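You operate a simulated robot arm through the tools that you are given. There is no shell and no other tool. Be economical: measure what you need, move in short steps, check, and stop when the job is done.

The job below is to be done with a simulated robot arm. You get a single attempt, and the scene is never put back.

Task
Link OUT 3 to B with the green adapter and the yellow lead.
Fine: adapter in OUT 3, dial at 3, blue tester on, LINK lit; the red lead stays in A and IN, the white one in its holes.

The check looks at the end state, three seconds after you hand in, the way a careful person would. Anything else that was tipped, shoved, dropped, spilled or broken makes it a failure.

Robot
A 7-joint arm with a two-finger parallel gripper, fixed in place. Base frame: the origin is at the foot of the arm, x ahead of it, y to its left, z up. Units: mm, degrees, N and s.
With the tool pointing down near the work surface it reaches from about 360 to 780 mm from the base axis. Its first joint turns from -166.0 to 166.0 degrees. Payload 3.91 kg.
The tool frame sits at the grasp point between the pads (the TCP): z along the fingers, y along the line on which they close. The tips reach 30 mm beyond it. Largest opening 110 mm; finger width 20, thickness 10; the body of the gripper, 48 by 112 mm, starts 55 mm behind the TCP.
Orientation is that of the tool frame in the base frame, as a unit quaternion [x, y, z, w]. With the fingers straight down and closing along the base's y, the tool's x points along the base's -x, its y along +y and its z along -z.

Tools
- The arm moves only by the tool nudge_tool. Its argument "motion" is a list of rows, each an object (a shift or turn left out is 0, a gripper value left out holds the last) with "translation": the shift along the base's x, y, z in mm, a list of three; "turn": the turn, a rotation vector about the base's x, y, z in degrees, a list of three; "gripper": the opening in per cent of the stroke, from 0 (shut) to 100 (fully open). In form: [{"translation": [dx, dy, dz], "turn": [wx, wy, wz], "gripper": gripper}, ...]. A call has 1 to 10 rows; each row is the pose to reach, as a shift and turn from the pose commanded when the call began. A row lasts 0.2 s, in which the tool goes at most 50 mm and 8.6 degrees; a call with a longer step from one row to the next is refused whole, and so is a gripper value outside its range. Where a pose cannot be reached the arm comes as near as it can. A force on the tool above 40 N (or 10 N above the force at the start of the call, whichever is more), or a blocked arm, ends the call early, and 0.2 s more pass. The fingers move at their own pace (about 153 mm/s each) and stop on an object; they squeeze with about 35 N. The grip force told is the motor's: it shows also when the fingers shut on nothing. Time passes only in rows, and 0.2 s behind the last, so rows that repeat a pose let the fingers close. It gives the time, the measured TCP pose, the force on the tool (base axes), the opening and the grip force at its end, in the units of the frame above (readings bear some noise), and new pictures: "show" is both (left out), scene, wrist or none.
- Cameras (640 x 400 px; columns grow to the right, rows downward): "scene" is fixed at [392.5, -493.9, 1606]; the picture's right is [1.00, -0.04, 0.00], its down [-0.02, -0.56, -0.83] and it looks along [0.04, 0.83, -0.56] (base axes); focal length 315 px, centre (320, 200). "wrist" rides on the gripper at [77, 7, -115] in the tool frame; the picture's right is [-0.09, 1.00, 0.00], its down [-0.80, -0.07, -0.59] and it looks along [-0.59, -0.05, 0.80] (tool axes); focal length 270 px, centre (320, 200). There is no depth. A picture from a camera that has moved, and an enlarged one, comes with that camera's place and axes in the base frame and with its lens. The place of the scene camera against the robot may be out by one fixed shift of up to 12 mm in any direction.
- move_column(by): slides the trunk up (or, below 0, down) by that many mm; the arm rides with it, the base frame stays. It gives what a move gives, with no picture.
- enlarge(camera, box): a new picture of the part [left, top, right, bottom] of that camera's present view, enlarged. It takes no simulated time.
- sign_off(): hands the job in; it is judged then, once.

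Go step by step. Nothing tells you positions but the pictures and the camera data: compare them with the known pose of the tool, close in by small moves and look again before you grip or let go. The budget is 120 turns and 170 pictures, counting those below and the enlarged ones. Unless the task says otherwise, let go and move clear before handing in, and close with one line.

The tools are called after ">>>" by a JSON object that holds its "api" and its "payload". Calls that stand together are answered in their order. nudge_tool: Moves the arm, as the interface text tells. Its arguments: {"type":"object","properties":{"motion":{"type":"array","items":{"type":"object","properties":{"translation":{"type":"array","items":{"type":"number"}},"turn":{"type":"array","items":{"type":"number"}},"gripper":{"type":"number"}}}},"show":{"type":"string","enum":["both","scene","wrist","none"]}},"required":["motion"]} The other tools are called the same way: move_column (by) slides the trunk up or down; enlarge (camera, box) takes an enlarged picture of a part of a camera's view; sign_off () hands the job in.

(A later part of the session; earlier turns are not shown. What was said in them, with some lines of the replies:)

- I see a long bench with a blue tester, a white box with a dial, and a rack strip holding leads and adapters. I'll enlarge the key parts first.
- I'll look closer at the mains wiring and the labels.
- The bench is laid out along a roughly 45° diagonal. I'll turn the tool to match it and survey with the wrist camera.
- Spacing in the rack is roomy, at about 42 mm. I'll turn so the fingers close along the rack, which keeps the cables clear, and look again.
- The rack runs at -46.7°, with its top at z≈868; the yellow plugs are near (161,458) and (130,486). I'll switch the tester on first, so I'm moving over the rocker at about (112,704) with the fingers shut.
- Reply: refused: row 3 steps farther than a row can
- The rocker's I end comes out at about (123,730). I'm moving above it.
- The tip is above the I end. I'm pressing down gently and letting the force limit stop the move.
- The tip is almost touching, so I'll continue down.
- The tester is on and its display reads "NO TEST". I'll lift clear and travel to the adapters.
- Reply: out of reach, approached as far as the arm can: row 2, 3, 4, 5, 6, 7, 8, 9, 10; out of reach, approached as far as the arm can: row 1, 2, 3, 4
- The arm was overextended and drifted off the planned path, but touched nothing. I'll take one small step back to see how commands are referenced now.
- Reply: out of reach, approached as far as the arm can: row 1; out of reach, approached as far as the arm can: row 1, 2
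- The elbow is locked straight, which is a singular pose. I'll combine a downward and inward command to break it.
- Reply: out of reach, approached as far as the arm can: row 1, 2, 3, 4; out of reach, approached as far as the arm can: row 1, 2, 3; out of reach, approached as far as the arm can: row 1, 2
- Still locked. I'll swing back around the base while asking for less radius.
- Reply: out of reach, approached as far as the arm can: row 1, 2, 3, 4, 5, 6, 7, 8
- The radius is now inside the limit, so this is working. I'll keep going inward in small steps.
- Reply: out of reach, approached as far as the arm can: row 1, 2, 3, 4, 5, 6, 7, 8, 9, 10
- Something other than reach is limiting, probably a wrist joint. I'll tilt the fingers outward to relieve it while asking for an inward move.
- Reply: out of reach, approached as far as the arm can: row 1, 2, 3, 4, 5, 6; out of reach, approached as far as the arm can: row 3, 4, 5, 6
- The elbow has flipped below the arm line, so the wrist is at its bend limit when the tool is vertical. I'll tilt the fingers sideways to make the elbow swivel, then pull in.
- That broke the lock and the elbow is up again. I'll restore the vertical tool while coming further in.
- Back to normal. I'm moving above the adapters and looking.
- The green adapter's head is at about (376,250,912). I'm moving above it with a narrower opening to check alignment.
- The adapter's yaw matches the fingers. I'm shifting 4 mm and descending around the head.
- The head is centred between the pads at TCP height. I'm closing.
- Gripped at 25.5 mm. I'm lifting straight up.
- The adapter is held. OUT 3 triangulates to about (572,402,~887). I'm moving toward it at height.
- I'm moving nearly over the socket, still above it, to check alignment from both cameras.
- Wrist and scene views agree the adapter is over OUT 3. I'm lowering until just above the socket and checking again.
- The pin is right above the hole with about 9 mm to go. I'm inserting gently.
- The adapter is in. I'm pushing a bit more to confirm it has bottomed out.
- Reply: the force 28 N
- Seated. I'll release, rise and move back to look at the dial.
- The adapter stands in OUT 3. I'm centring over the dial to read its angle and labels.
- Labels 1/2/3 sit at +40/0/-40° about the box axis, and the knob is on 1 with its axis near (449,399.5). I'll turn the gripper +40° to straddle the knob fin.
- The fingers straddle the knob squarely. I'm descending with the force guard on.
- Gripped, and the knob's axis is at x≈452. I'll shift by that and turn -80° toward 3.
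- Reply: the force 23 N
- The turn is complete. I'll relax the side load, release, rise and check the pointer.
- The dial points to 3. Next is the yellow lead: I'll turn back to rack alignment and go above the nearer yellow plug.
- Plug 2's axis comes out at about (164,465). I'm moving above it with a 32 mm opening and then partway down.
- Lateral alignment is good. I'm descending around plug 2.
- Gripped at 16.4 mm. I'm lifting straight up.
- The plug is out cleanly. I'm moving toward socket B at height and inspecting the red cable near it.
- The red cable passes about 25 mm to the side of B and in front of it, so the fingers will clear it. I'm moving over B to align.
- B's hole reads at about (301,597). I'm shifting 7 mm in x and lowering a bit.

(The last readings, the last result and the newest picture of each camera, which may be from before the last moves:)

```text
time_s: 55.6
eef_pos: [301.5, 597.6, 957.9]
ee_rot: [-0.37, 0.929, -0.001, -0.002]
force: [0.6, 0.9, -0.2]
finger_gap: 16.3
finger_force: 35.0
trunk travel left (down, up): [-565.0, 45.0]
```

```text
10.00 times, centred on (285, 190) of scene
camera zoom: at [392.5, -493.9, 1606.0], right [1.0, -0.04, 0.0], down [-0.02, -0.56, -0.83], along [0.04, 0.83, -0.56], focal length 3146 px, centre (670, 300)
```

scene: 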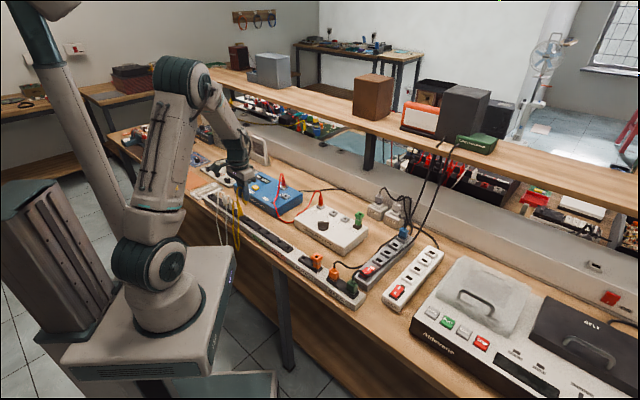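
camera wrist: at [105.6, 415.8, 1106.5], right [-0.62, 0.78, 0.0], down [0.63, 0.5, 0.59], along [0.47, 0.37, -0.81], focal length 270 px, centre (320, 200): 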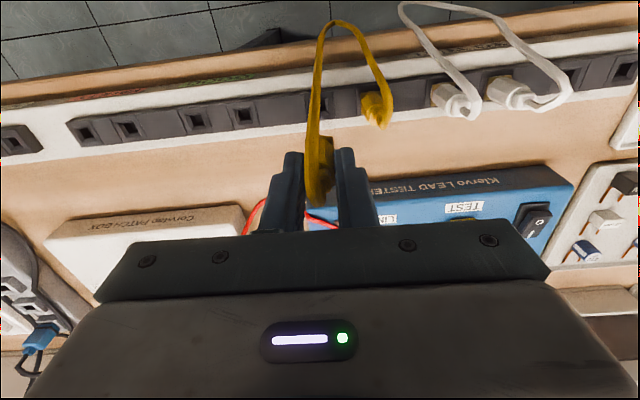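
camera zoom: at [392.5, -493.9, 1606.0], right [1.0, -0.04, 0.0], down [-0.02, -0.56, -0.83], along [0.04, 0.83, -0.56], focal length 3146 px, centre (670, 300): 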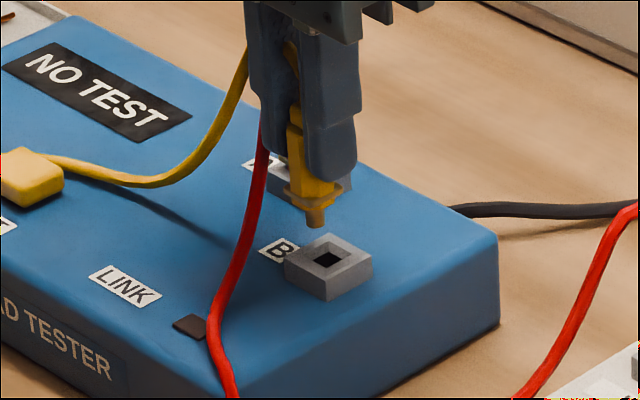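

Using the bias I saw at OUT 3 together with the scene view, the plug needs about (+3.4,+1.8) mm more. I'm applying that and lowering closer.

>>> {"api": "nudge_tool", "payload": {"motion": [{"translation": [3.4, 1.8, 0]}, {"translation": [3.4, 1.8, -8]}, {"translation": [3.4, 1.8, -12]}, {"translation": [3.4, 1.8, -12]}], "show": "none"}}

>>> {"api": "enlarge", "payload": {"camera": "scene", "box": [275, 180, 299, 204]}}

>>> {"api": "enlarge", "payload": {"camera": "wrist", "box": [260, 80, 380, 180]}}

```text
time_s: 56.6
eef_pos: [304.8, 599.5, 946.5]
ee_rot: [-0.37, 0.929, 0.0, -0.001]
force: [-1.1, 0.1, 0.0]
finger_gap: 16.3
finger_force: 34.7
trunk travel left (down, up): [-565.0, 45.0]
```

```text
16.00 times, centred on (287, 192) of scene
camera zoom: at [392.5, -493.9, 1606.0], right [1.0, -0.04, 0.0], down [-0.02, -0.56, -0.83], along [0.04, 0.83, -0.56], focal length 5033 px, centre (848, 328)
```

zoom: 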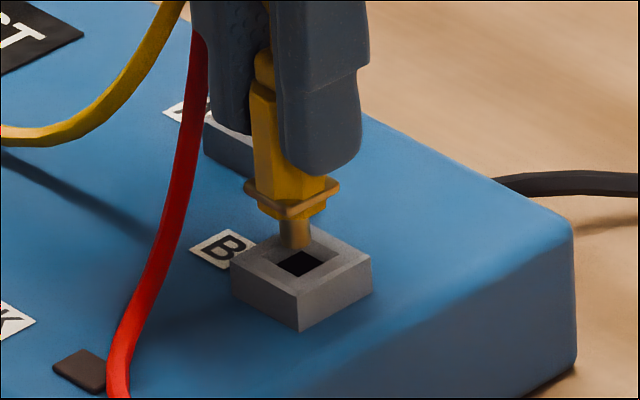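

```text
4.00 times, centred on (320, 130) of wrist
camera zoom: at [243.1, 550.3, 1061.6], right [-0.62, 0.78, 0.0], down [0.63, 0.5, 0.59], along [0.46, 0.37, -0.81], focal length 1081 px, centre (320, 480)
```

zoom: 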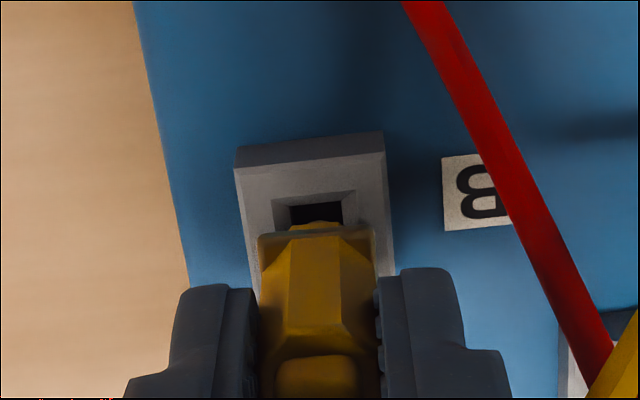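

Within about 1 mm, so I'm inserting.

>>> {"api": "nudge_tool", "payload": {"motion": [{"translation": [1, 0.7, -3]}, {"translation": [1, 0.7, -7]}, {"translation": [1, 0.7, -10]}, {"translation": [1, 0.7, -13]}, {"translation": [1, 0.7, -16]}, {"translation": [1, 0.7, -19]}, {"translation": [1, 0.7, -22]}], "show": "none"}}

>>> {"api": "enlarge", "payload": {"camera": "scene", "box": [265, 170, 305, 210]}}

```text
time_s: 58.2
eef_pos: [305.0, 598.6, 927.5]
ee_rot: [-0.37, 0.929, 0.002, 0.002]
force: [1.1, 0.7, 27.6]
finger_gap: 16.9
finger_force: 34.8
trunk travel left (down, up): [-565.0, 45.0]
```

```text
10.00 times, centred on (285, 190) of scene
camera zoom: at [392.5, -493.9, 1606.0], right [1.0, -0.04, 0.0], down [-0.02, -0.56, -0.83], along [0.04, 0.83, -0.56], focal length 3146 px, centre (670, 300)
```

zoom: 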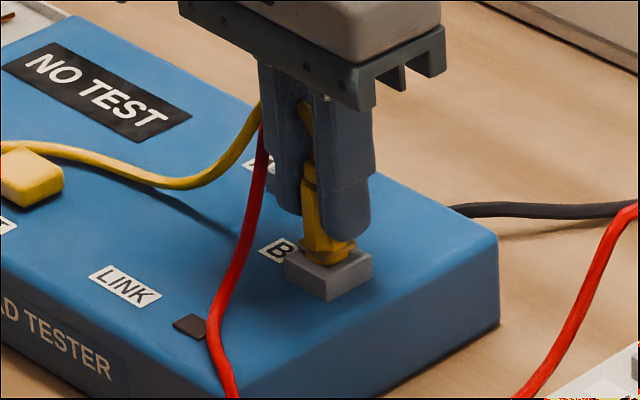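

>>> {"api": "enlarge", "payload": {"camera": "scene", "box": [277, 183, 297, 203]}}

```text
16.00 times, centred on (287, 193) of scene
camera zoom: at [392.5, -493.9, 1606.0], right [1.0, -0.04, 0.0], down [-0.02, -0.56, -0.83], along [0.04, 0.83, -0.56], focal length 5033 px, centre (848, 312)
```

zoom: 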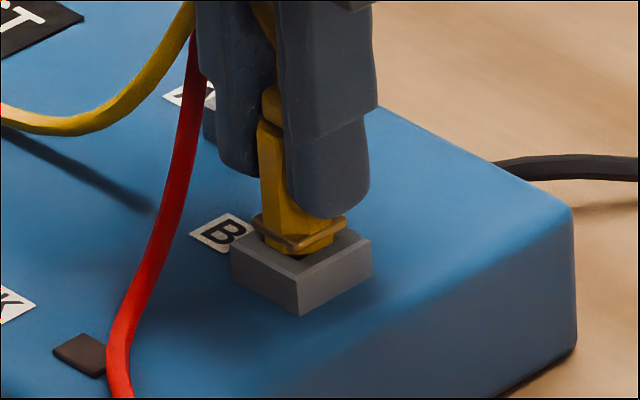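

The plug looks a few mm short of full depth. I'll press a bit more with a slight shift toward the front.

>>> {"api": "nudge_tool", "payload": {"motion": [{"translation": [-0.5, -0.5, 0]}, {"translation": [-0.8, -0.8, -2]}, {"translation": [-0.8, -0.8, -4]}, {"translation": [-0.8, -0.8, -5]}], "show": "none"}}

>>> {"api": "enlarge", "payload": {"camera": "scene", "box": [277, 183, 297, 203]}}

>>> {"api": "enlarge", "payload": {"camera": "wrist", "box": [260, 80, 380, 180]}}

```text
time_s: 59.2
eef_pos: [303.7, 597.0, 922.3]
ee_rot: [-0.37, 0.929, 0.002, 0.001]
force: [4.4, 6.4, 35.4]
finger_gap: 16.4
finger_force: 34.8
trunk travel left (down, up): [-565.0, 45.0]
```

```text
16.00 times, centred on (287, 193) of scene
camera zoom: at [392.5, -493.9, 1606.0], right [1.0, -0.04, 0.0], down [-0.02, -0.56, -0.83], along [0.04, 0.83, -0.56], focal length 5033 px, centre (848, 312)
```

zoom: 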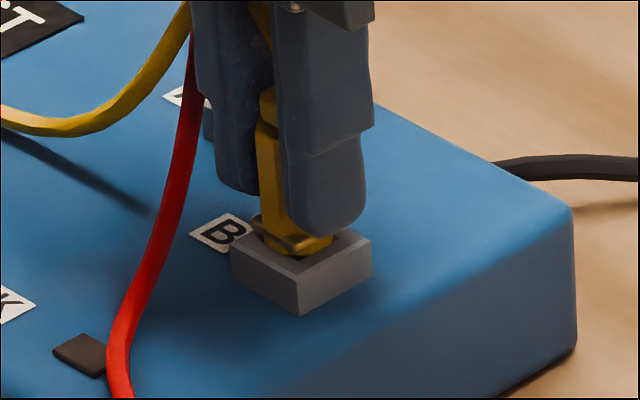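

```text
4.00 times, centred on (320, 130) of wrist
camera zoom: at [242.5, 548.7, 1038.0], right [-0.62, 0.78, 0.0], down [0.63, 0.5, 0.6], along [0.47, 0.37, -0.8], focal length 1081 px, centre (320, 480)
```

zoom: 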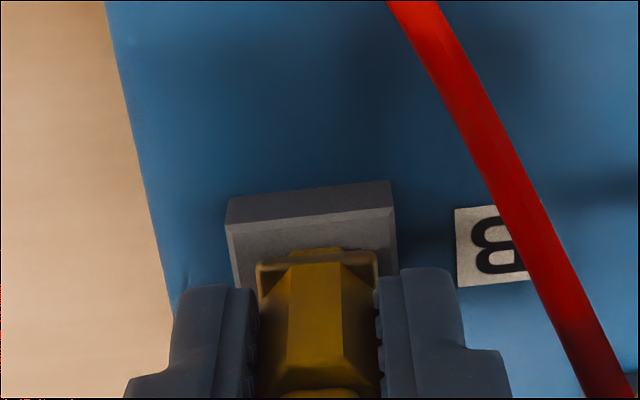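

>>> {"api": "enlarge", "payload": {"camera": "scene", "box": [310, 190, 330, 210]}}

>>> {"api": "enlarge", "payload": {"camera": "scene", "box": [225, 195, 265, 235]}}

```text
16.00 times, centred on (320, 200) of scene
camera zoom: at [392.5, -493.9, 1606.0], right [1.0, -0.04, 0.0], down [-0.02, -0.56, -0.83], along [0.04, 0.83, -0.56], focal length 5033 px, centre (320, 200)
```

zoom: 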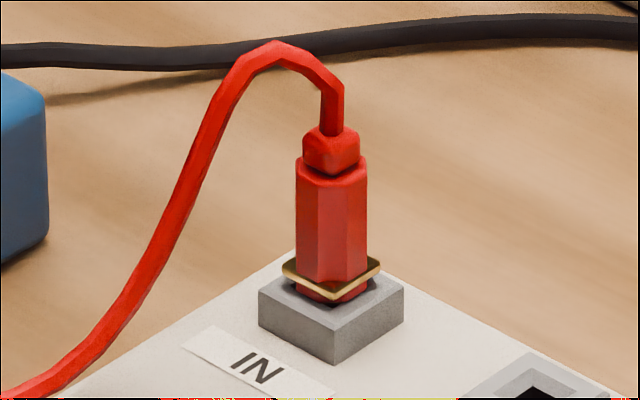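

```text
10.00 times, centred on (245, 215) of scene
camera zoom: at [392.5, -493.9, 1606.0], right [1.0, -0.04, 0.0], down [-0.02, -0.56, -0.83], along [0.04, 0.83, -0.56], focal length 3146 px, centre (1070, 50)
```

zoom: 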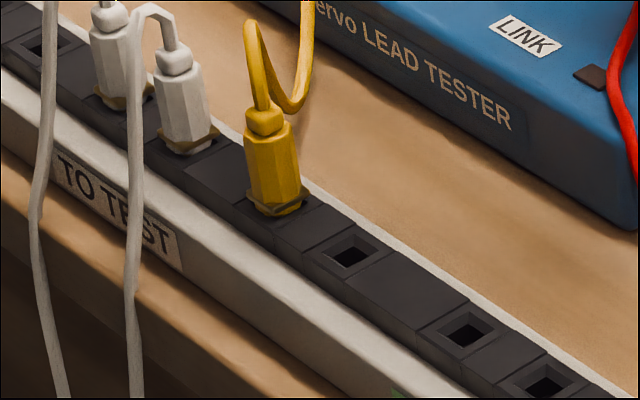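

It matches the seated red plug (band just above the socket), so it's seated. I'll release and lift straight up.

>>> {"api": "nudge_tool", "payload": {"motion": [{"translation": [0.5, 0.5, 4]}, {"translation": [0.5, 0.5, 4], "gripper": 28}, {"translation": [0.5, 0.5, 4], "gripper": 28}, {"translation": [0.5, 0.5, 25]}, {"translation": [0.5, 0.5, 55]}, {"translation": [0.5, 0.5, 85]}]}}

>>> {"api": "enlarge", "payload": {"camera": "scene", "box": [210, 150, 310, 240]}}

```text
time_s: 60.6
eef_pos: [304.7, 598.6, 1003.7]
ee_rot: [-0.37, 0.929, -0.001, -0.002]
force: [-0.1, -0.3, 0.0]
finger_gap: 30.4
finger_force: 0.0
trunk travel left (down, up): [-565.0, 45.0]
camera wrist: at [243.0, 550.0, 1120.1], right [-0.62, 0.78, 0.0], down [0.63, 0.5, 0.59], along [0.46, 0.37, -0.81], focal length 270 px, centre (320, 200)
```

scene: 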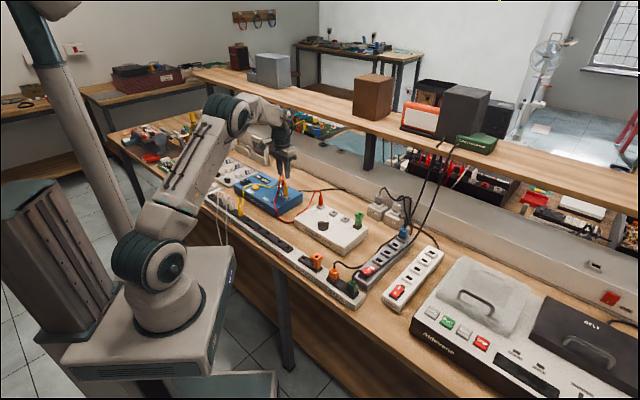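
wrist: 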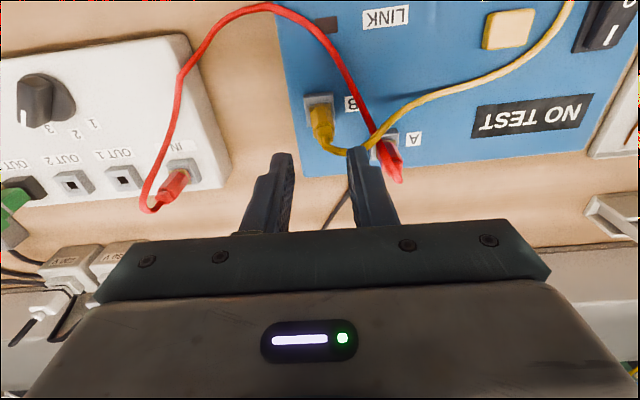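

```text
4.44 times, centred on (260, 195) of scene
camera zoom: at [392.5, -493.9, 1606.0], right [1.0, -0.04, 0.0], down [-0.02, -0.56, -0.83], along [0.04, 0.83, -0.56], focal length 1398 px, centre (587, 222)
```

zoom: 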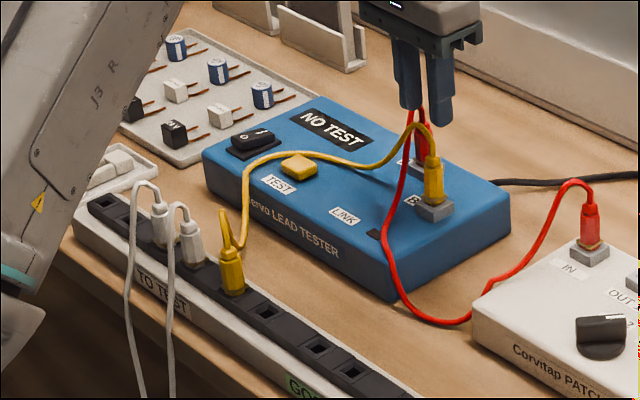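

Both leads look right. I'm heading to the second yellow plug near (136,493).

>>> {"api": "nudge_tool", "payload": {"motion": [{"translation": [-20, -30, 5]}, {"translation": [-55, -55, 5]}, {"translation": [-95, -72, 0]}, {"translation": [-135, -90, -5]}, {"translation": [-168, -106, -10]}, {"translation": [-168, -106, -10]}], "show": "none"}}

>>> {"api": "enlarge", "payload": {"camera": "wrist", "box": [200, 20, 440, 200]}}

>>> {"api": "enlarge", "payload": {"camera": "scene", "box": [210, 160, 290, 240]}}

```text
time_s: 62.0
eef_pos: [137.6, 493.8, 992.8]
ee_rot: [-0.369, 0.93, 0.0, -0.001]
force: [0.3, -0.5, 0.7]
finger_gap: 30.7
finger_force: 0.0
trunk travel left (down, up): [-565.0, 45.0]
```

```text
2.22 times, centred on (320, 110) of wrist
camera zoom: at [76.6, 445.6, 1109.0], right [-0.62, 0.78, 0.0], down [0.63, 0.5, 0.59], along [0.47, 0.37, -0.81], focal length 601 px, centre (320, 400)
```

zoom: 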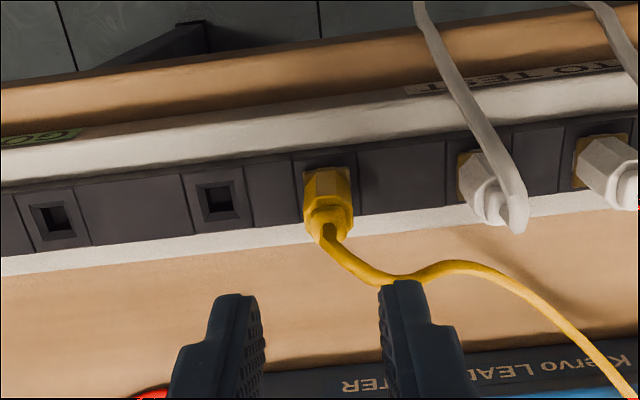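

```text
5.00 times, centred on (250, 200) of scene
camera zoom: at [392.5, -493.9, 1606.0], right [1.0, -0.04, 0.0], down [-0.02, -0.56, -0.83], along [0.04, 0.83, -0.56], focal length 1573 px, centre (670, 200)
```

zoom: 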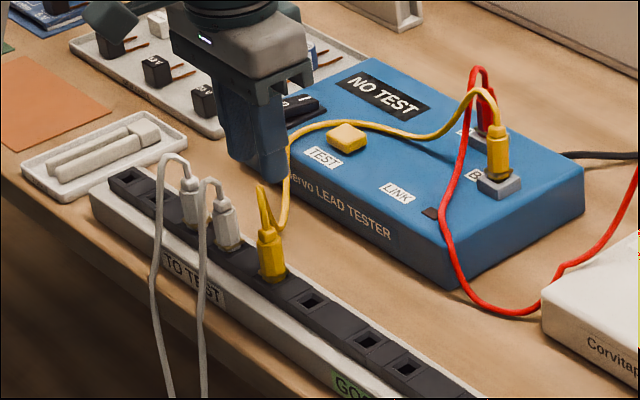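

Correcting by (-3.5,+0.7) and descending around plug 1.

>>> {"api": "nudge_tool", "payload": {"motion": [{"translation": [-3.5, 0.7, -10]}, {"translation": [-3.5, 0.7, -35]}, {"translation": [-3.5, 0.7, -60]}, {"translation": [-3.5, 0.7, -70]}], "show": "none"}}

>>> {"api": "enlarge", "payload": {"camera": "wrist", "box": [220, 80, 420, 220]}}

>>> {"api": "enlarge", "payload": {"camera": "scene", "box": [220, 180, 270, 230]}}

```text
time_s: 63.0
eef_pos: [132.4, 495.6, 923.7]
ee_rot: [-0.37, 0.929, -0.001, 0.0]
force: [0.4, 0.2, 0.4]
finger_gap: 30.9
finger_force: 0.1
trunk travel left (down, up): [-565.0, 45.0]
```

```text
2.86 times, centred on (320, 150) of wrist
camera zoom: at [71.4, 446.7, 1039.4], right [-0.62, 0.78, 0.0], down [0.63, 0.5, 0.59], along [0.46, 0.37, -0.81], focal length 772 px, centre (320, 343)
```

zoom: 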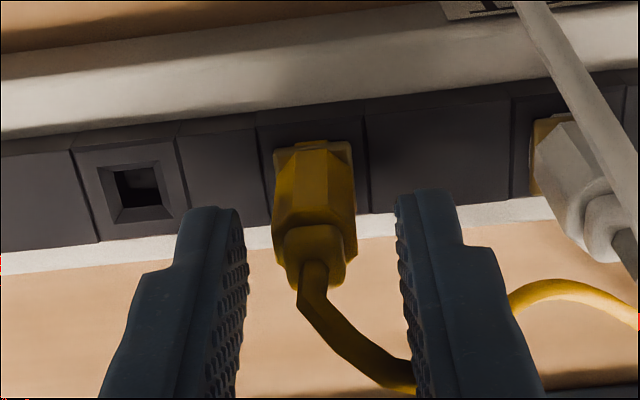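

```text
8.00 times, centred on (245, 205) of scene
camera zoom: at [392.5, -493.9, 1606.0], right [1.0, -0.04, 0.0], down [-0.02, -0.56, -0.83], along [0.04, 0.83, -0.56], focal length 2516 px, centre (920, 160)
```

zoom: 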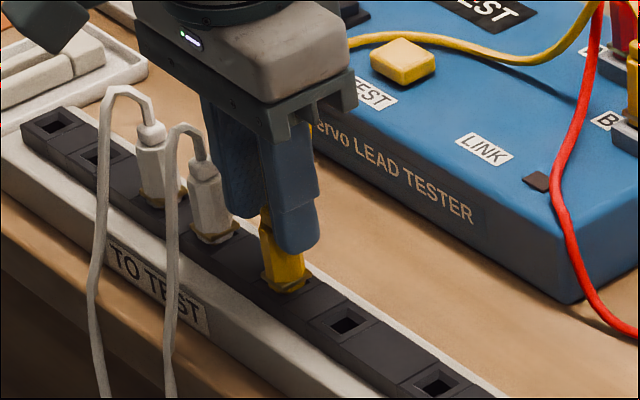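

>>> {"api": "nudge_tool", "payload": {"motion": [{"translation": [0.6, -0.8, -8]}, {"translation": [0.6, -0.8, -15]}, {"translation": [0.6, -0.8, -15], "gripper": 0}, {"translation": [0.6, -0.8, -15], "gripper": 0}, {"translation": [0.6, -0.8, -15], "gripper": 0}], "show": "none"}}

>>> {"api": "enlarge", "payload": {"camera": "wrist", "box": [220, 80, 420, 220]}}

```text
time_s: 64.2
eef_pos: [132.9, 493.3, 909.4]
ee_rot: [-0.37, 0.929, 0.0, -0.001]
force: [0.6, 0.8, 3.7]
finger_gap: 16.4
finger_force: 34.1
trunk travel left (down, up): [-565.0, 45.0]
```

```text
2.86 times, centred on (320, 150) of wrist
camera zoom: at [71.8, 445.5, 1024.9], right [-0.62, 0.78, 0.0], down [0.63, 0.5, 0.59], along [0.47, 0.37, -0.81], focal length 772 px, centre (320, 343)
```

zoom: 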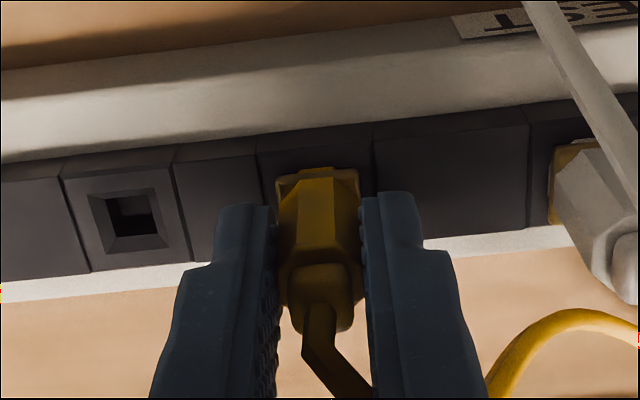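

Gripped. I'm lifting and heading part of the way to OUT 3, watching the cable.

>>> {"api": "nudge_tool", "payload": {"motion": [{"translation": [0, 0, 8]}, {"translation": [0, 0, 20]}, {"translation": [0, 0, 45]}, {"translation": [0, 0, 85]}, {"translation": [35, -15, 105]}, {"translation": [75, -30, 105]}, {"translation": [115, -45, 105]}, {"translation": [155, -60, 105]}]}}

>>> {"api": "enlarge", "payload": {"camera": "scene", "box": [210, 140, 370, 240]}}

```text
time_s: 66.0
eef_pos: [289.3, 431.9, 1015.7]
ee_rot: [-0.369, 0.929, -0.001, -0.001]
force: [-1.0, -0.6, -0.9]
finger_gap: 16.2
finger_force: 35.0
trunk travel left (down, up): [-565.0, 45.0]
camera wrist: at [228.2, 383.7, 1130.1], right [-0.62, 0.78, 0.0], down [0.63, 0.5, 0.59], along [0.46, 0.37, -0.81], focal length 270 px, centre (320, 200)
```

scene: 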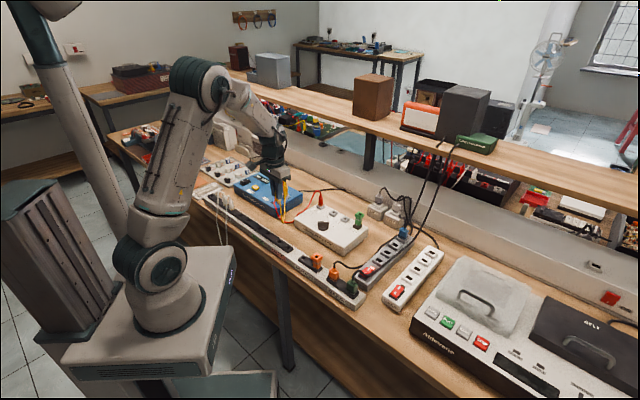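
wrist: 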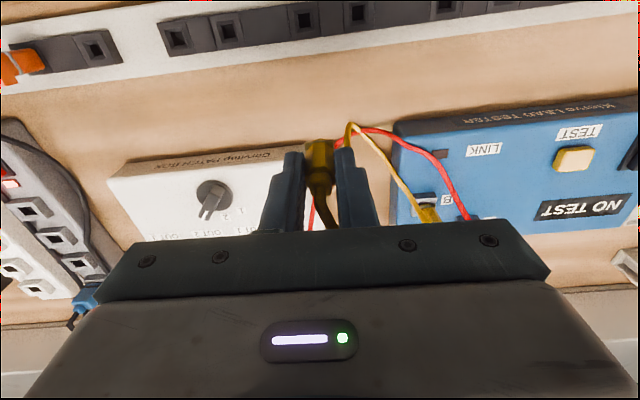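

```text
4.00 times, centred on (290, 190) of scene
camera zoom: at [392.5, -493.9, 1606.0], right [1.0, -0.04, 0.0], down [-0.02, -0.56, -0.83], along [0.04, 0.83, -0.56], focal length 1258 px, centre (440, 240)
```

zoom: 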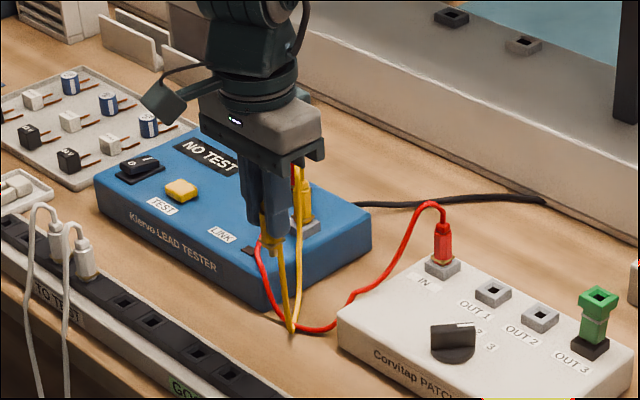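

Cable is free. I'm continuing toward the adapter in OUT 3.

>>> {"api": "nudge_tool", "payload": {"motion": [{"translation": [40, -12, 0]}, {"translation": [82, -24, 0]}, {"translation": [124, -34, 0]}, {"translation": [166, -42, 0]}, {"translation": [208, -47, -3]}, {"translation": [248, -48, -6]}, {"translation": [280, -41, -8]}, {"translation": [280, -41, -8]}]}}

>>> {"api": "enlarge", "payload": {"camera": "wrist", "box": [240, 80, 400, 220]}}

>>> {"api": "enlarge", "payload": {"camera": "scene", "box": [330, 180, 390, 240]}}

```text
time_s: 67.8
eef_pos: [567.3, 390.7, 1006.6]
ee_rot: [-0.37, 0.929, 0.0, -0.001]
force: [0.7, 0.2, -0.7]
finger_gap: 16.4
finger_force: 34.7
trunk travel left (down, up): [-565.0, 45.0]
camera wrist: at [506.6, 343.3, 1122.0], right [-0.62, 0.78, 0.0], down [0.63, 0.5, 0.59], along [0.46, 0.37, -0.81], focal length 270 px, centre (320, 200)
```

scene: 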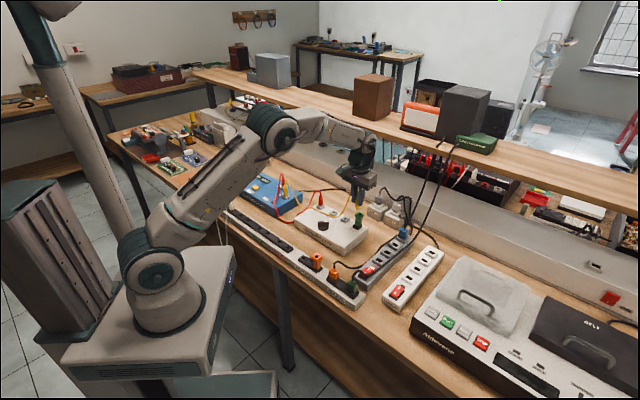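
wrist: 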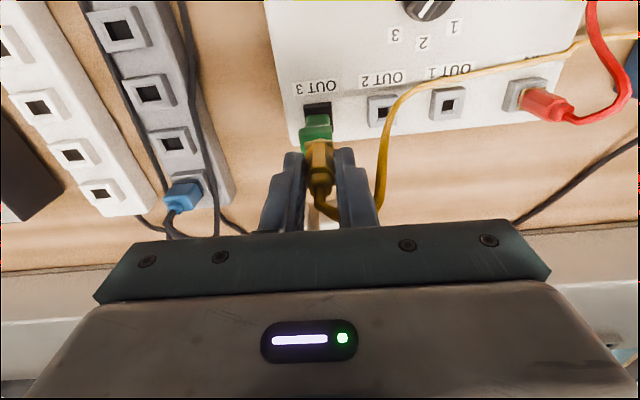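

```text
2.86 times, centred on (320, 150) of wrist
camera zoom: at [506.6, 343.3, 1122.0], right [-0.62, 0.78, 0.0], down [0.63, 0.5, 0.59], along [0.46, 0.37, -0.81], focal length 772 px, centre (320, 343)
```

zoom: 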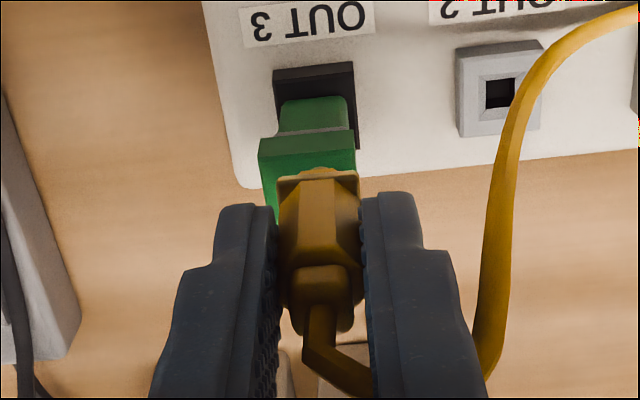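

```text
6.67 times, centred on (360, 210) of scene
camera zoom: at [392.5, -493.9, 1606.0], right [1.0, -0.04, 0.0], down [-0.02, -0.56, -0.83], along [0.04, 0.83, -0.56], focal length 2097 px, centre (53, 133)
```

zoom: 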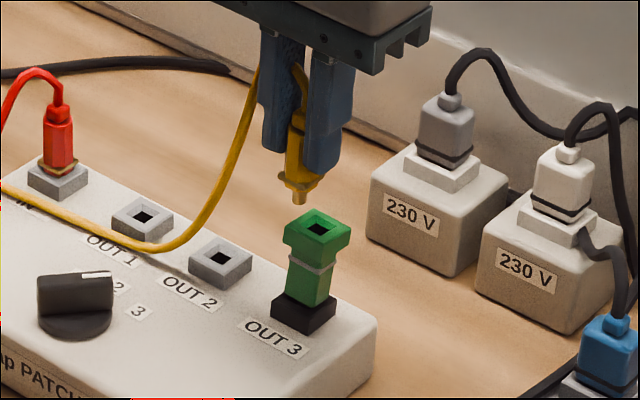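

I'm moving nearer above the adapter and re-checking.

>>> {"api": "nudge_tool", "payload": {"motion": [{"translation": [5, 3, 0]}, {"translation": [10.5, 5.5, -8]}, {"translation": [10.5, 5.5, -14]}, {"translation": [10.5, 5.5, -14]}], "show": "none"}}

>>> {"api": "enlarge", "payload": {"camera": "wrist", "box": [260, 80, 380, 180]}}

>>> {"api": "enlarge", "payload": {"camera": "scene", "box": [340, 195, 380, 235]}}

```text
time_s: 68.8
eef_pos: [579.3, 396.9, 991.7]
ee_rot: [-0.369, 0.929, -0.001, -0.002]
force: [0.1, 0.6, -1.0]
finger_gap: 16.1
finger_force: 34.8
trunk travel left (down, up): [-565.0, 45.0]
```

```text
4.00 times, centred on (320, 130) of wrist
camera zoom: at [518.4, 348.7, 1107.4], right [-0.62, 0.78, 0.0], down [0.63, 0.5, 0.59], along [0.46, 0.37, -0.81], focal length 1081 px, centre (320, 480)
```

zoom: 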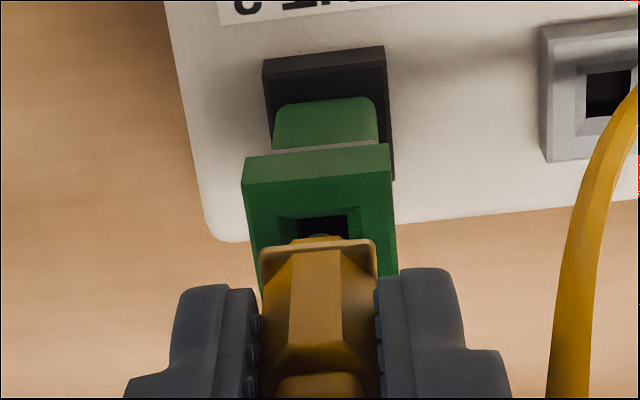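

```text
10.00 times, centred on (360, 215) of scene
camera zoom: at [392.5, -493.9, 1606.0], right [1.0, -0.04, 0.0], down [-0.02, -0.56, -0.83], along [0.04, 0.83, -0.56], focal length 3146 px, centre (-80, 50)
```

zoom: 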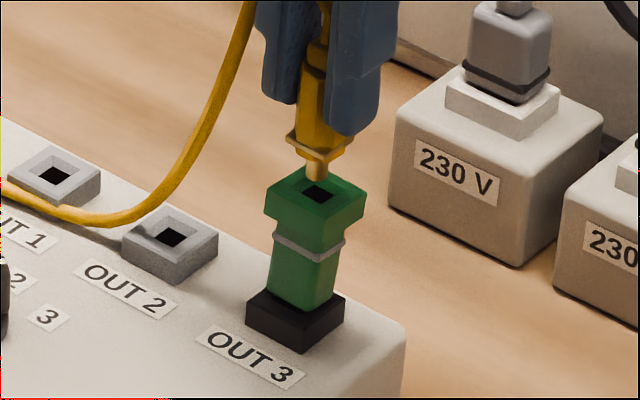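

>>> {"api": "nudge_tool", "payload": {"motion": [{"translation": [1.2, 2.6, 0]}, {"translation": [1.2, 2.6, -4]}, {"translation": [1.2, 2.6, -6]}, {"translation": [1.2, 2.6, -6]}], "show": "none"}}

>>> {"api": "enlarge", "payload": {"camera": "wrist", "box": [275, 90, 365, 165]}}

>>> {"api": "enlarge", "payload": {"camera": "scene", "box": [350, 200, 374, 224]}}

```text
time_s: 69.8
eef_pos: [581.9, 398.7, 986.5]
ee_rot: [-0.371, 0.929, -0.001, -0.002]
force: [0.1, -0.1, 0.1]
finger_gap: 16.1
finger_force: 35.2
trunk travel left (down, up): [-565.0, 45.0]
```

```text
5.33 times, centred on (320, 128) of wrist
camera zoom: at [519.9, 351.0, 1101.4], right [-0.62, 0.78, 0.0], down [0.63, 0.5, 0.59], along [0.46, 0.37, -0.81], focal length 1442 px, centre (320, 587)
```

zoom: 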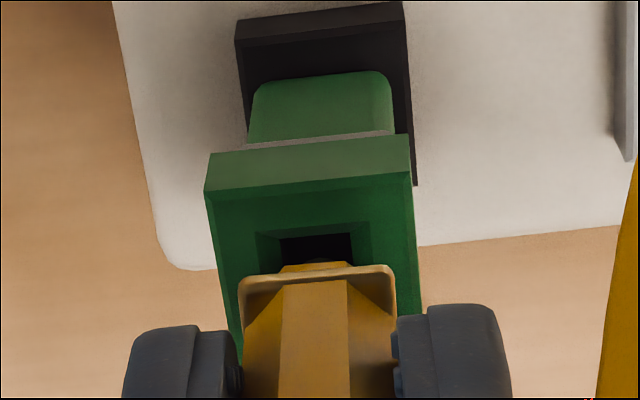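

```text
16.00 times, centred on (362, 212) of scene
camera zoom: at [392.5, -493.9, 1606.0], right [1.0, -0.04, 0.0], down [-0.02, -0.56, -0.83], along [0.04, 0.83, -0.56], focal length 5033 px, centre (-352, 8)
```

zoom: 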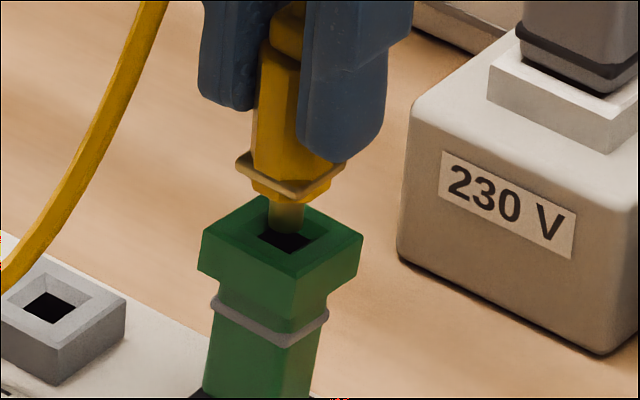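

The pin is at the funnel of the adapter. I'm adding a small forward shift and easing down a few mm, then looking.

>>> {"api": "nudge_tool", "payload": {"motion": [{"translation": [0.5, 1.2, -2]}, {"translation": [0.5, 1.2, -4]}, {"translation": [0.5, 1.2, -6]}, {"translation": [0.5, 1.2, -8]}], "show": "none"}}

>>> {"api": "enlarge", "payload": {"camera": "scene", "box": [350, 200, 374, 224]}}

>>> {"api": "enlarge", "payload": {"camera": "wrist", "box": [275, 90, 365, 165]}}

```text
time_s: 70.8
eef_pos: [582.1, 399.6, 979.4]
ee_rot: [-0.369, 0.929, 0.0, -0.001]
force: [-0.6, -1.2, 3.7]
finger_gap: 16.3
finger_force: 35.0
trunk travel left (down, up): [-565.0, 45.0]
```

```text
16.00 times, centred on (362, 212) of scene
camera zoom: at [392.5, -493.9, 1606.0], right [1.0, -0.04, 0.0], down [-0.02, -0.56, -0.83], along [0.04, 0.83, -0.56], focal length 5033 px, centre (-352, 8)
```

zoom: 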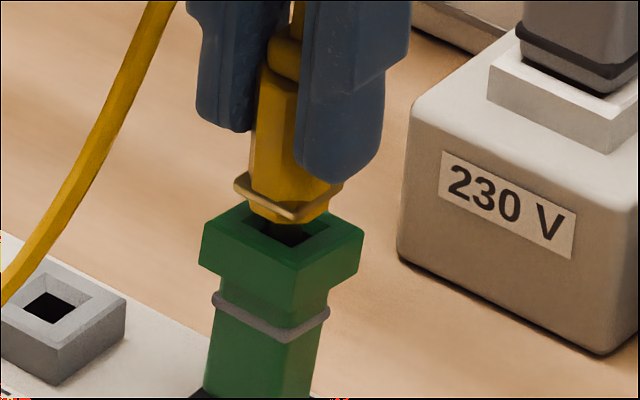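

```text
5.33 times, centred on (320, 128) of wrist
camera zoom: at [520.0, 352.4, 1094.4], right [-0.62, 0.78, 0.0], down [0.63, 0.5, 0.59], along [0.47, 0.37, -0.81], focal length 1442 px, centre (320, 587)
```

zoom: 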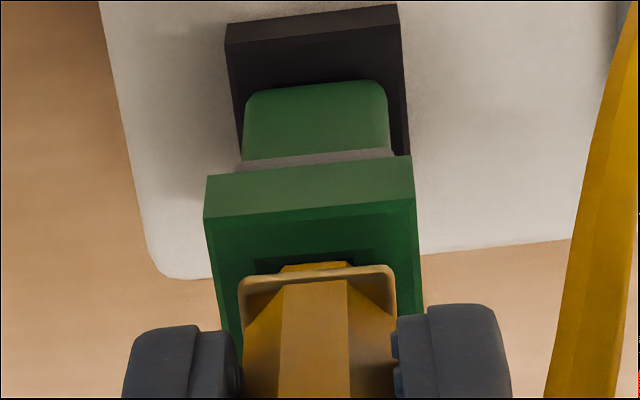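

The pin is entering the adapter. I'm pressing on.

>>> {"api": "nudge_tool", "payload": {"motion": [{"translation": [0, 0, -3]}, {"translation": [0, 0, -6]}, {"translation": [0, 0, -9]}, {"translation": [0, 0, -12]}, {"translation": [0, 0, -15]}], "show": "none"}}

>>> {"api": "enlarge", "payload": {"camera": "scene", "box": [350, 200, 374, 224]}}

>>> {"api": "enlarge", "payload": {"camera": "scene", "box": [240, 160, 400, 250]}}

```text
time_s: 72.0
eef_pos: [580.2, 399.1, 966.0]
ee_rot: [-0.37, 0.929, 0.0, 0.002]
force: [-1.9, -2.2, 30.4]
finger_gap: 16.2
finger_force: 35.0
trunk travel left (down, up): [-565.0, 45.0]
```

```text
16.00 times, centred on (362, 212) of scene
camera zoom: at [392.5, -493.9, 1606.0], right [1.0, -0.04, 0.0], down [-0.02, -0.56, -0.83], along [0.04, 0.83, -0.56], focal length 5033 px, centre (-352, 8)
```

zoom: 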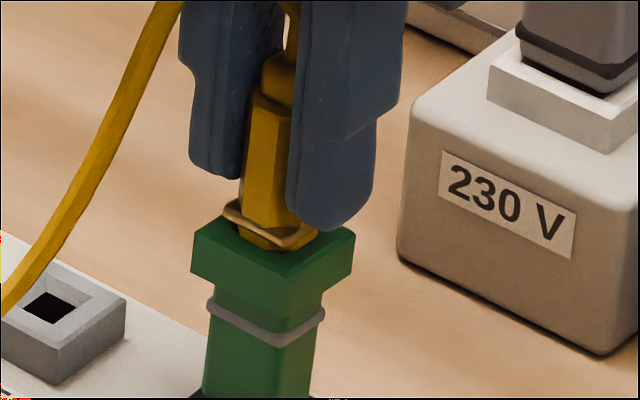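

```text
4.00 times, centred on (320, 205) of scene
camera zoom: at [392.5, -493.9, 1606.0], right [1.0, -0.04, 0.0], down [-0.02, -0.56, -0.83], along [0.04, 0.83, -0.56], focal length 1258 px, centre (320, 180)
```

zoom: 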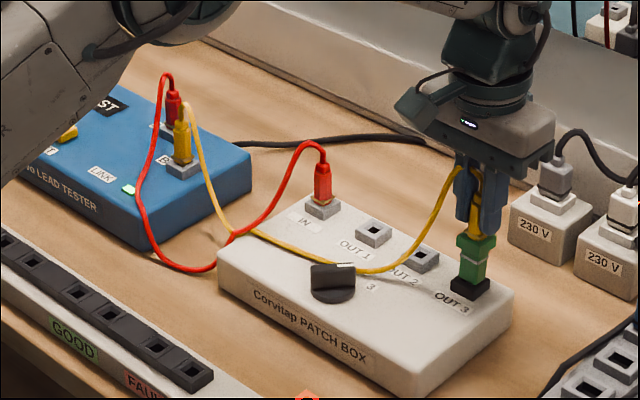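

The LINK lamp is lit green. I'll relieve the pressure, release gently and lift straight up.

>>> {"api": "nudge_tool", "payload": {"motion": [{"translation": [0, 0, 2]}, {"translation": [0, 0, 3], "gripper": 28}, {"translation": [0, 0, 3], "gripper": 28}, {"translation": [0, 0, 15]}, {"translation": [0, 0, 30]}, {"translation": [0, 0, 45]}]}}

>>> {"api": "enlarge", "payload": {"camera": "scene", "box": [220, 160, 380, 250]}}

>>> {"api": "enlarge", "payload": {"camera": "scene", "box": [345, 200, 375, 235]}}

```text
time_s: 73.4
eef_pos: [582.2, 401.0, 1009.5]
ee_rot: [-0.37, 0.929, 0.0, -0.002]
force: [-0.2, -0.3, -0.4]
finger_gap: 30.6
finger_force: 0.1
trunk travel left (down, up): [-565.0, 45.0]
camera wrist: at [520.4, 352.6, 1124.2], right [-0.62, 0.78, 0.0], down [0.63, 0.5, 0.59], along [0.46, 0.37, -0.81], focal length 270 px, centre (320, 200)
```

scene: 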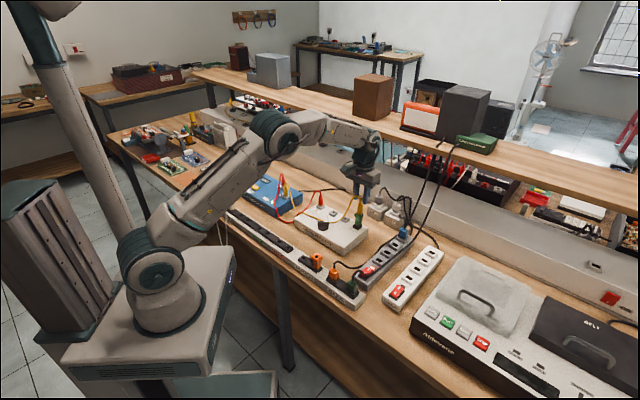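
wrist: 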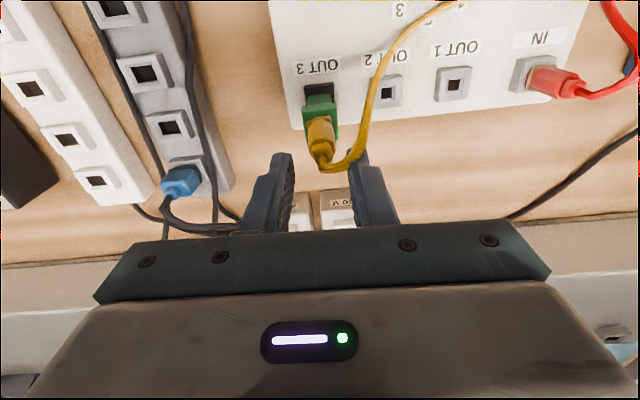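

```text
4.00 times, centred on (300, 205) of scene
camera zoom: at [392.5, -493.9, 1606.0], right [1.0, -0.04, 0.0], down [-0.02, -0.56, -0.83], along [0.04, 0.83, -0.56], focal length 1258 px, centre (400, 180)
```

zoom: 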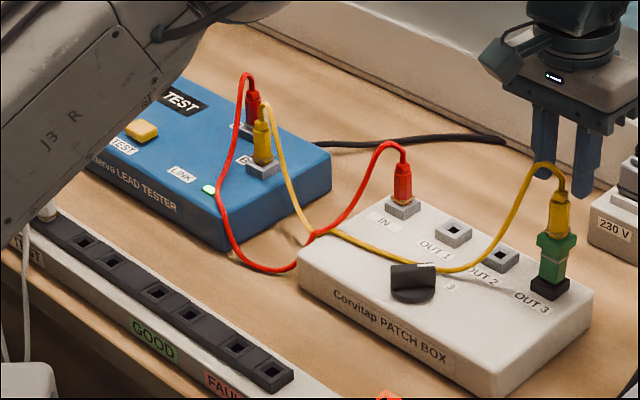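

```text
11.43 times, centred on (360, 218) of scene
camera zoom: at [392.5, -493.9, 1606.0], right [1.0, -0.04, 0.0], down [-0.02, -0.56, -0.83], along [0.04, 0.83, -0.56], focal length 3595 px, centre (-137, 0)
```

zoom: 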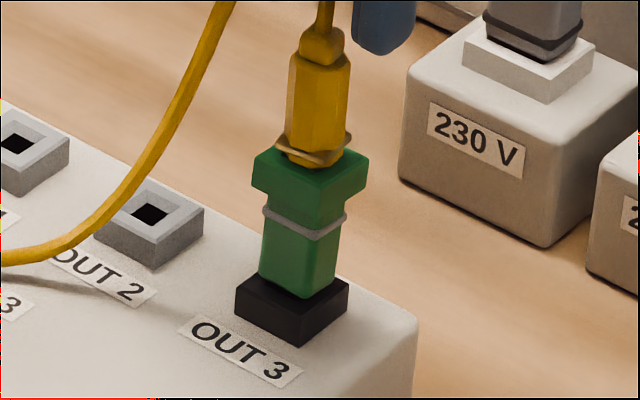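

LINK is lit and the plug is seated in the adapter. I'll raise with the column first, to clear the cable loop, then retract.

>>> {"api": "move_column", "payload": {"by": 40}}

>>> {"api": "nudge_tool", "payload": {"motion": [{"translation": [-20, -25, 5]}, {"translation": [-45, -55, 10]}, {"translation": [-75, -85, 15]}, {"translation": [-105, -115, 15]}, {"translation": [-135, -140, 15]}]}}

>>> {"api": "enlarge", "payload": {"camera": "scene", "box": [190, 150, 390, 300]}}

```text
time_s: 74.2
eef_pos: [581.6, 400.8, 1049.6]
ee_rot: [-0.37, 0.929, -0.001, -0.002]
force: [0.1, 0.0, 0.0]
finger_gap: 30.8
finger_force: 0.1
trunk travel left (down, up): [-605.0, 5.0]
```

```text
time_s: 75.4
eef_pos: [446.3, 263.1, 1063.0]
ee_rot: [-0.37, 0.929, -0.001, -0.001]
force: [-0.8, -0.7, -0.1]
finger_gap: 30.8
finger_force: 0.1
trunk travel left (down, up): [-605.0, 5.0]
camera wrist: at [384.9, 214.1, 1178.6], right [-0.62, 0.78, 0.0], down [0.63, 0.5, 0.59], along [0.47, 0.37, -0.81], focal length 270 px, centre (320, 200)
```

scene: 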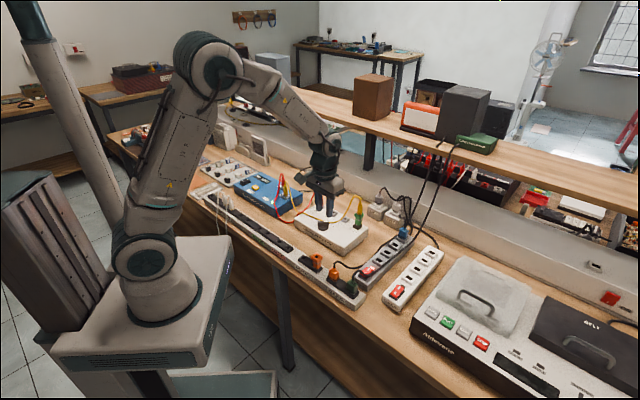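
wrist: 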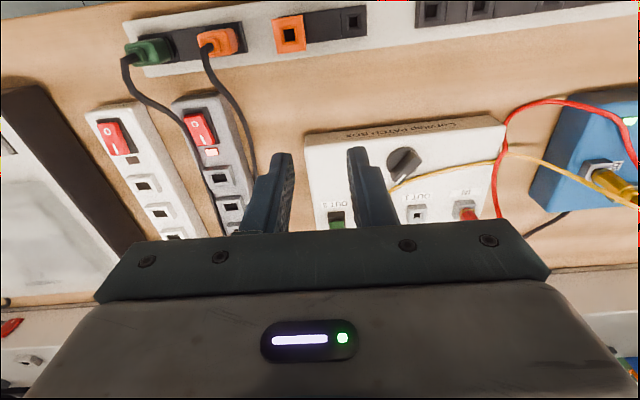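

```text
2.67 times, centred on (290, 225) of scene
camera zoom: at [392.5, -493.9, 1606.0], right [1.0, -0.04, 0.0], down [-0.02, -0.56, -0.83], along [0.04, 0.83, -0.56], focal length 839 px, centre (400, 133)
```

zoom: 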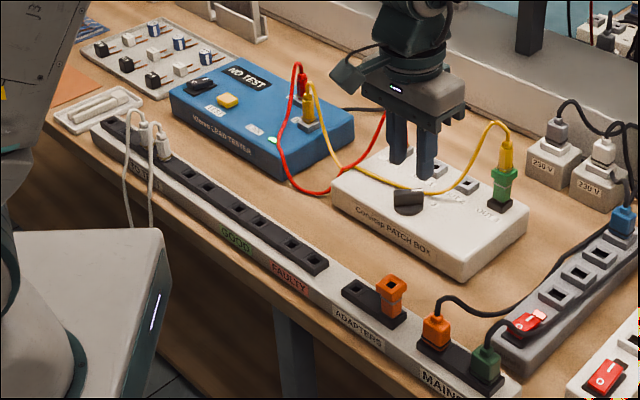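

Everything checks out: the adapter and yellow plug are in OUT 3, the other end is in B, the dial is on 3, the tester is on with LINK lit, and the red and white leads are in place. The arm is clear, so I'm handing in.

>>> {"api": "sign_off", "payload": {}}

```text
The job is handed in.
```

I linked OUT 3 to B with the green adapter and the yellow lead; the dial is at 3, the tester is on with LINK lit, and the red and white leads were left in place.
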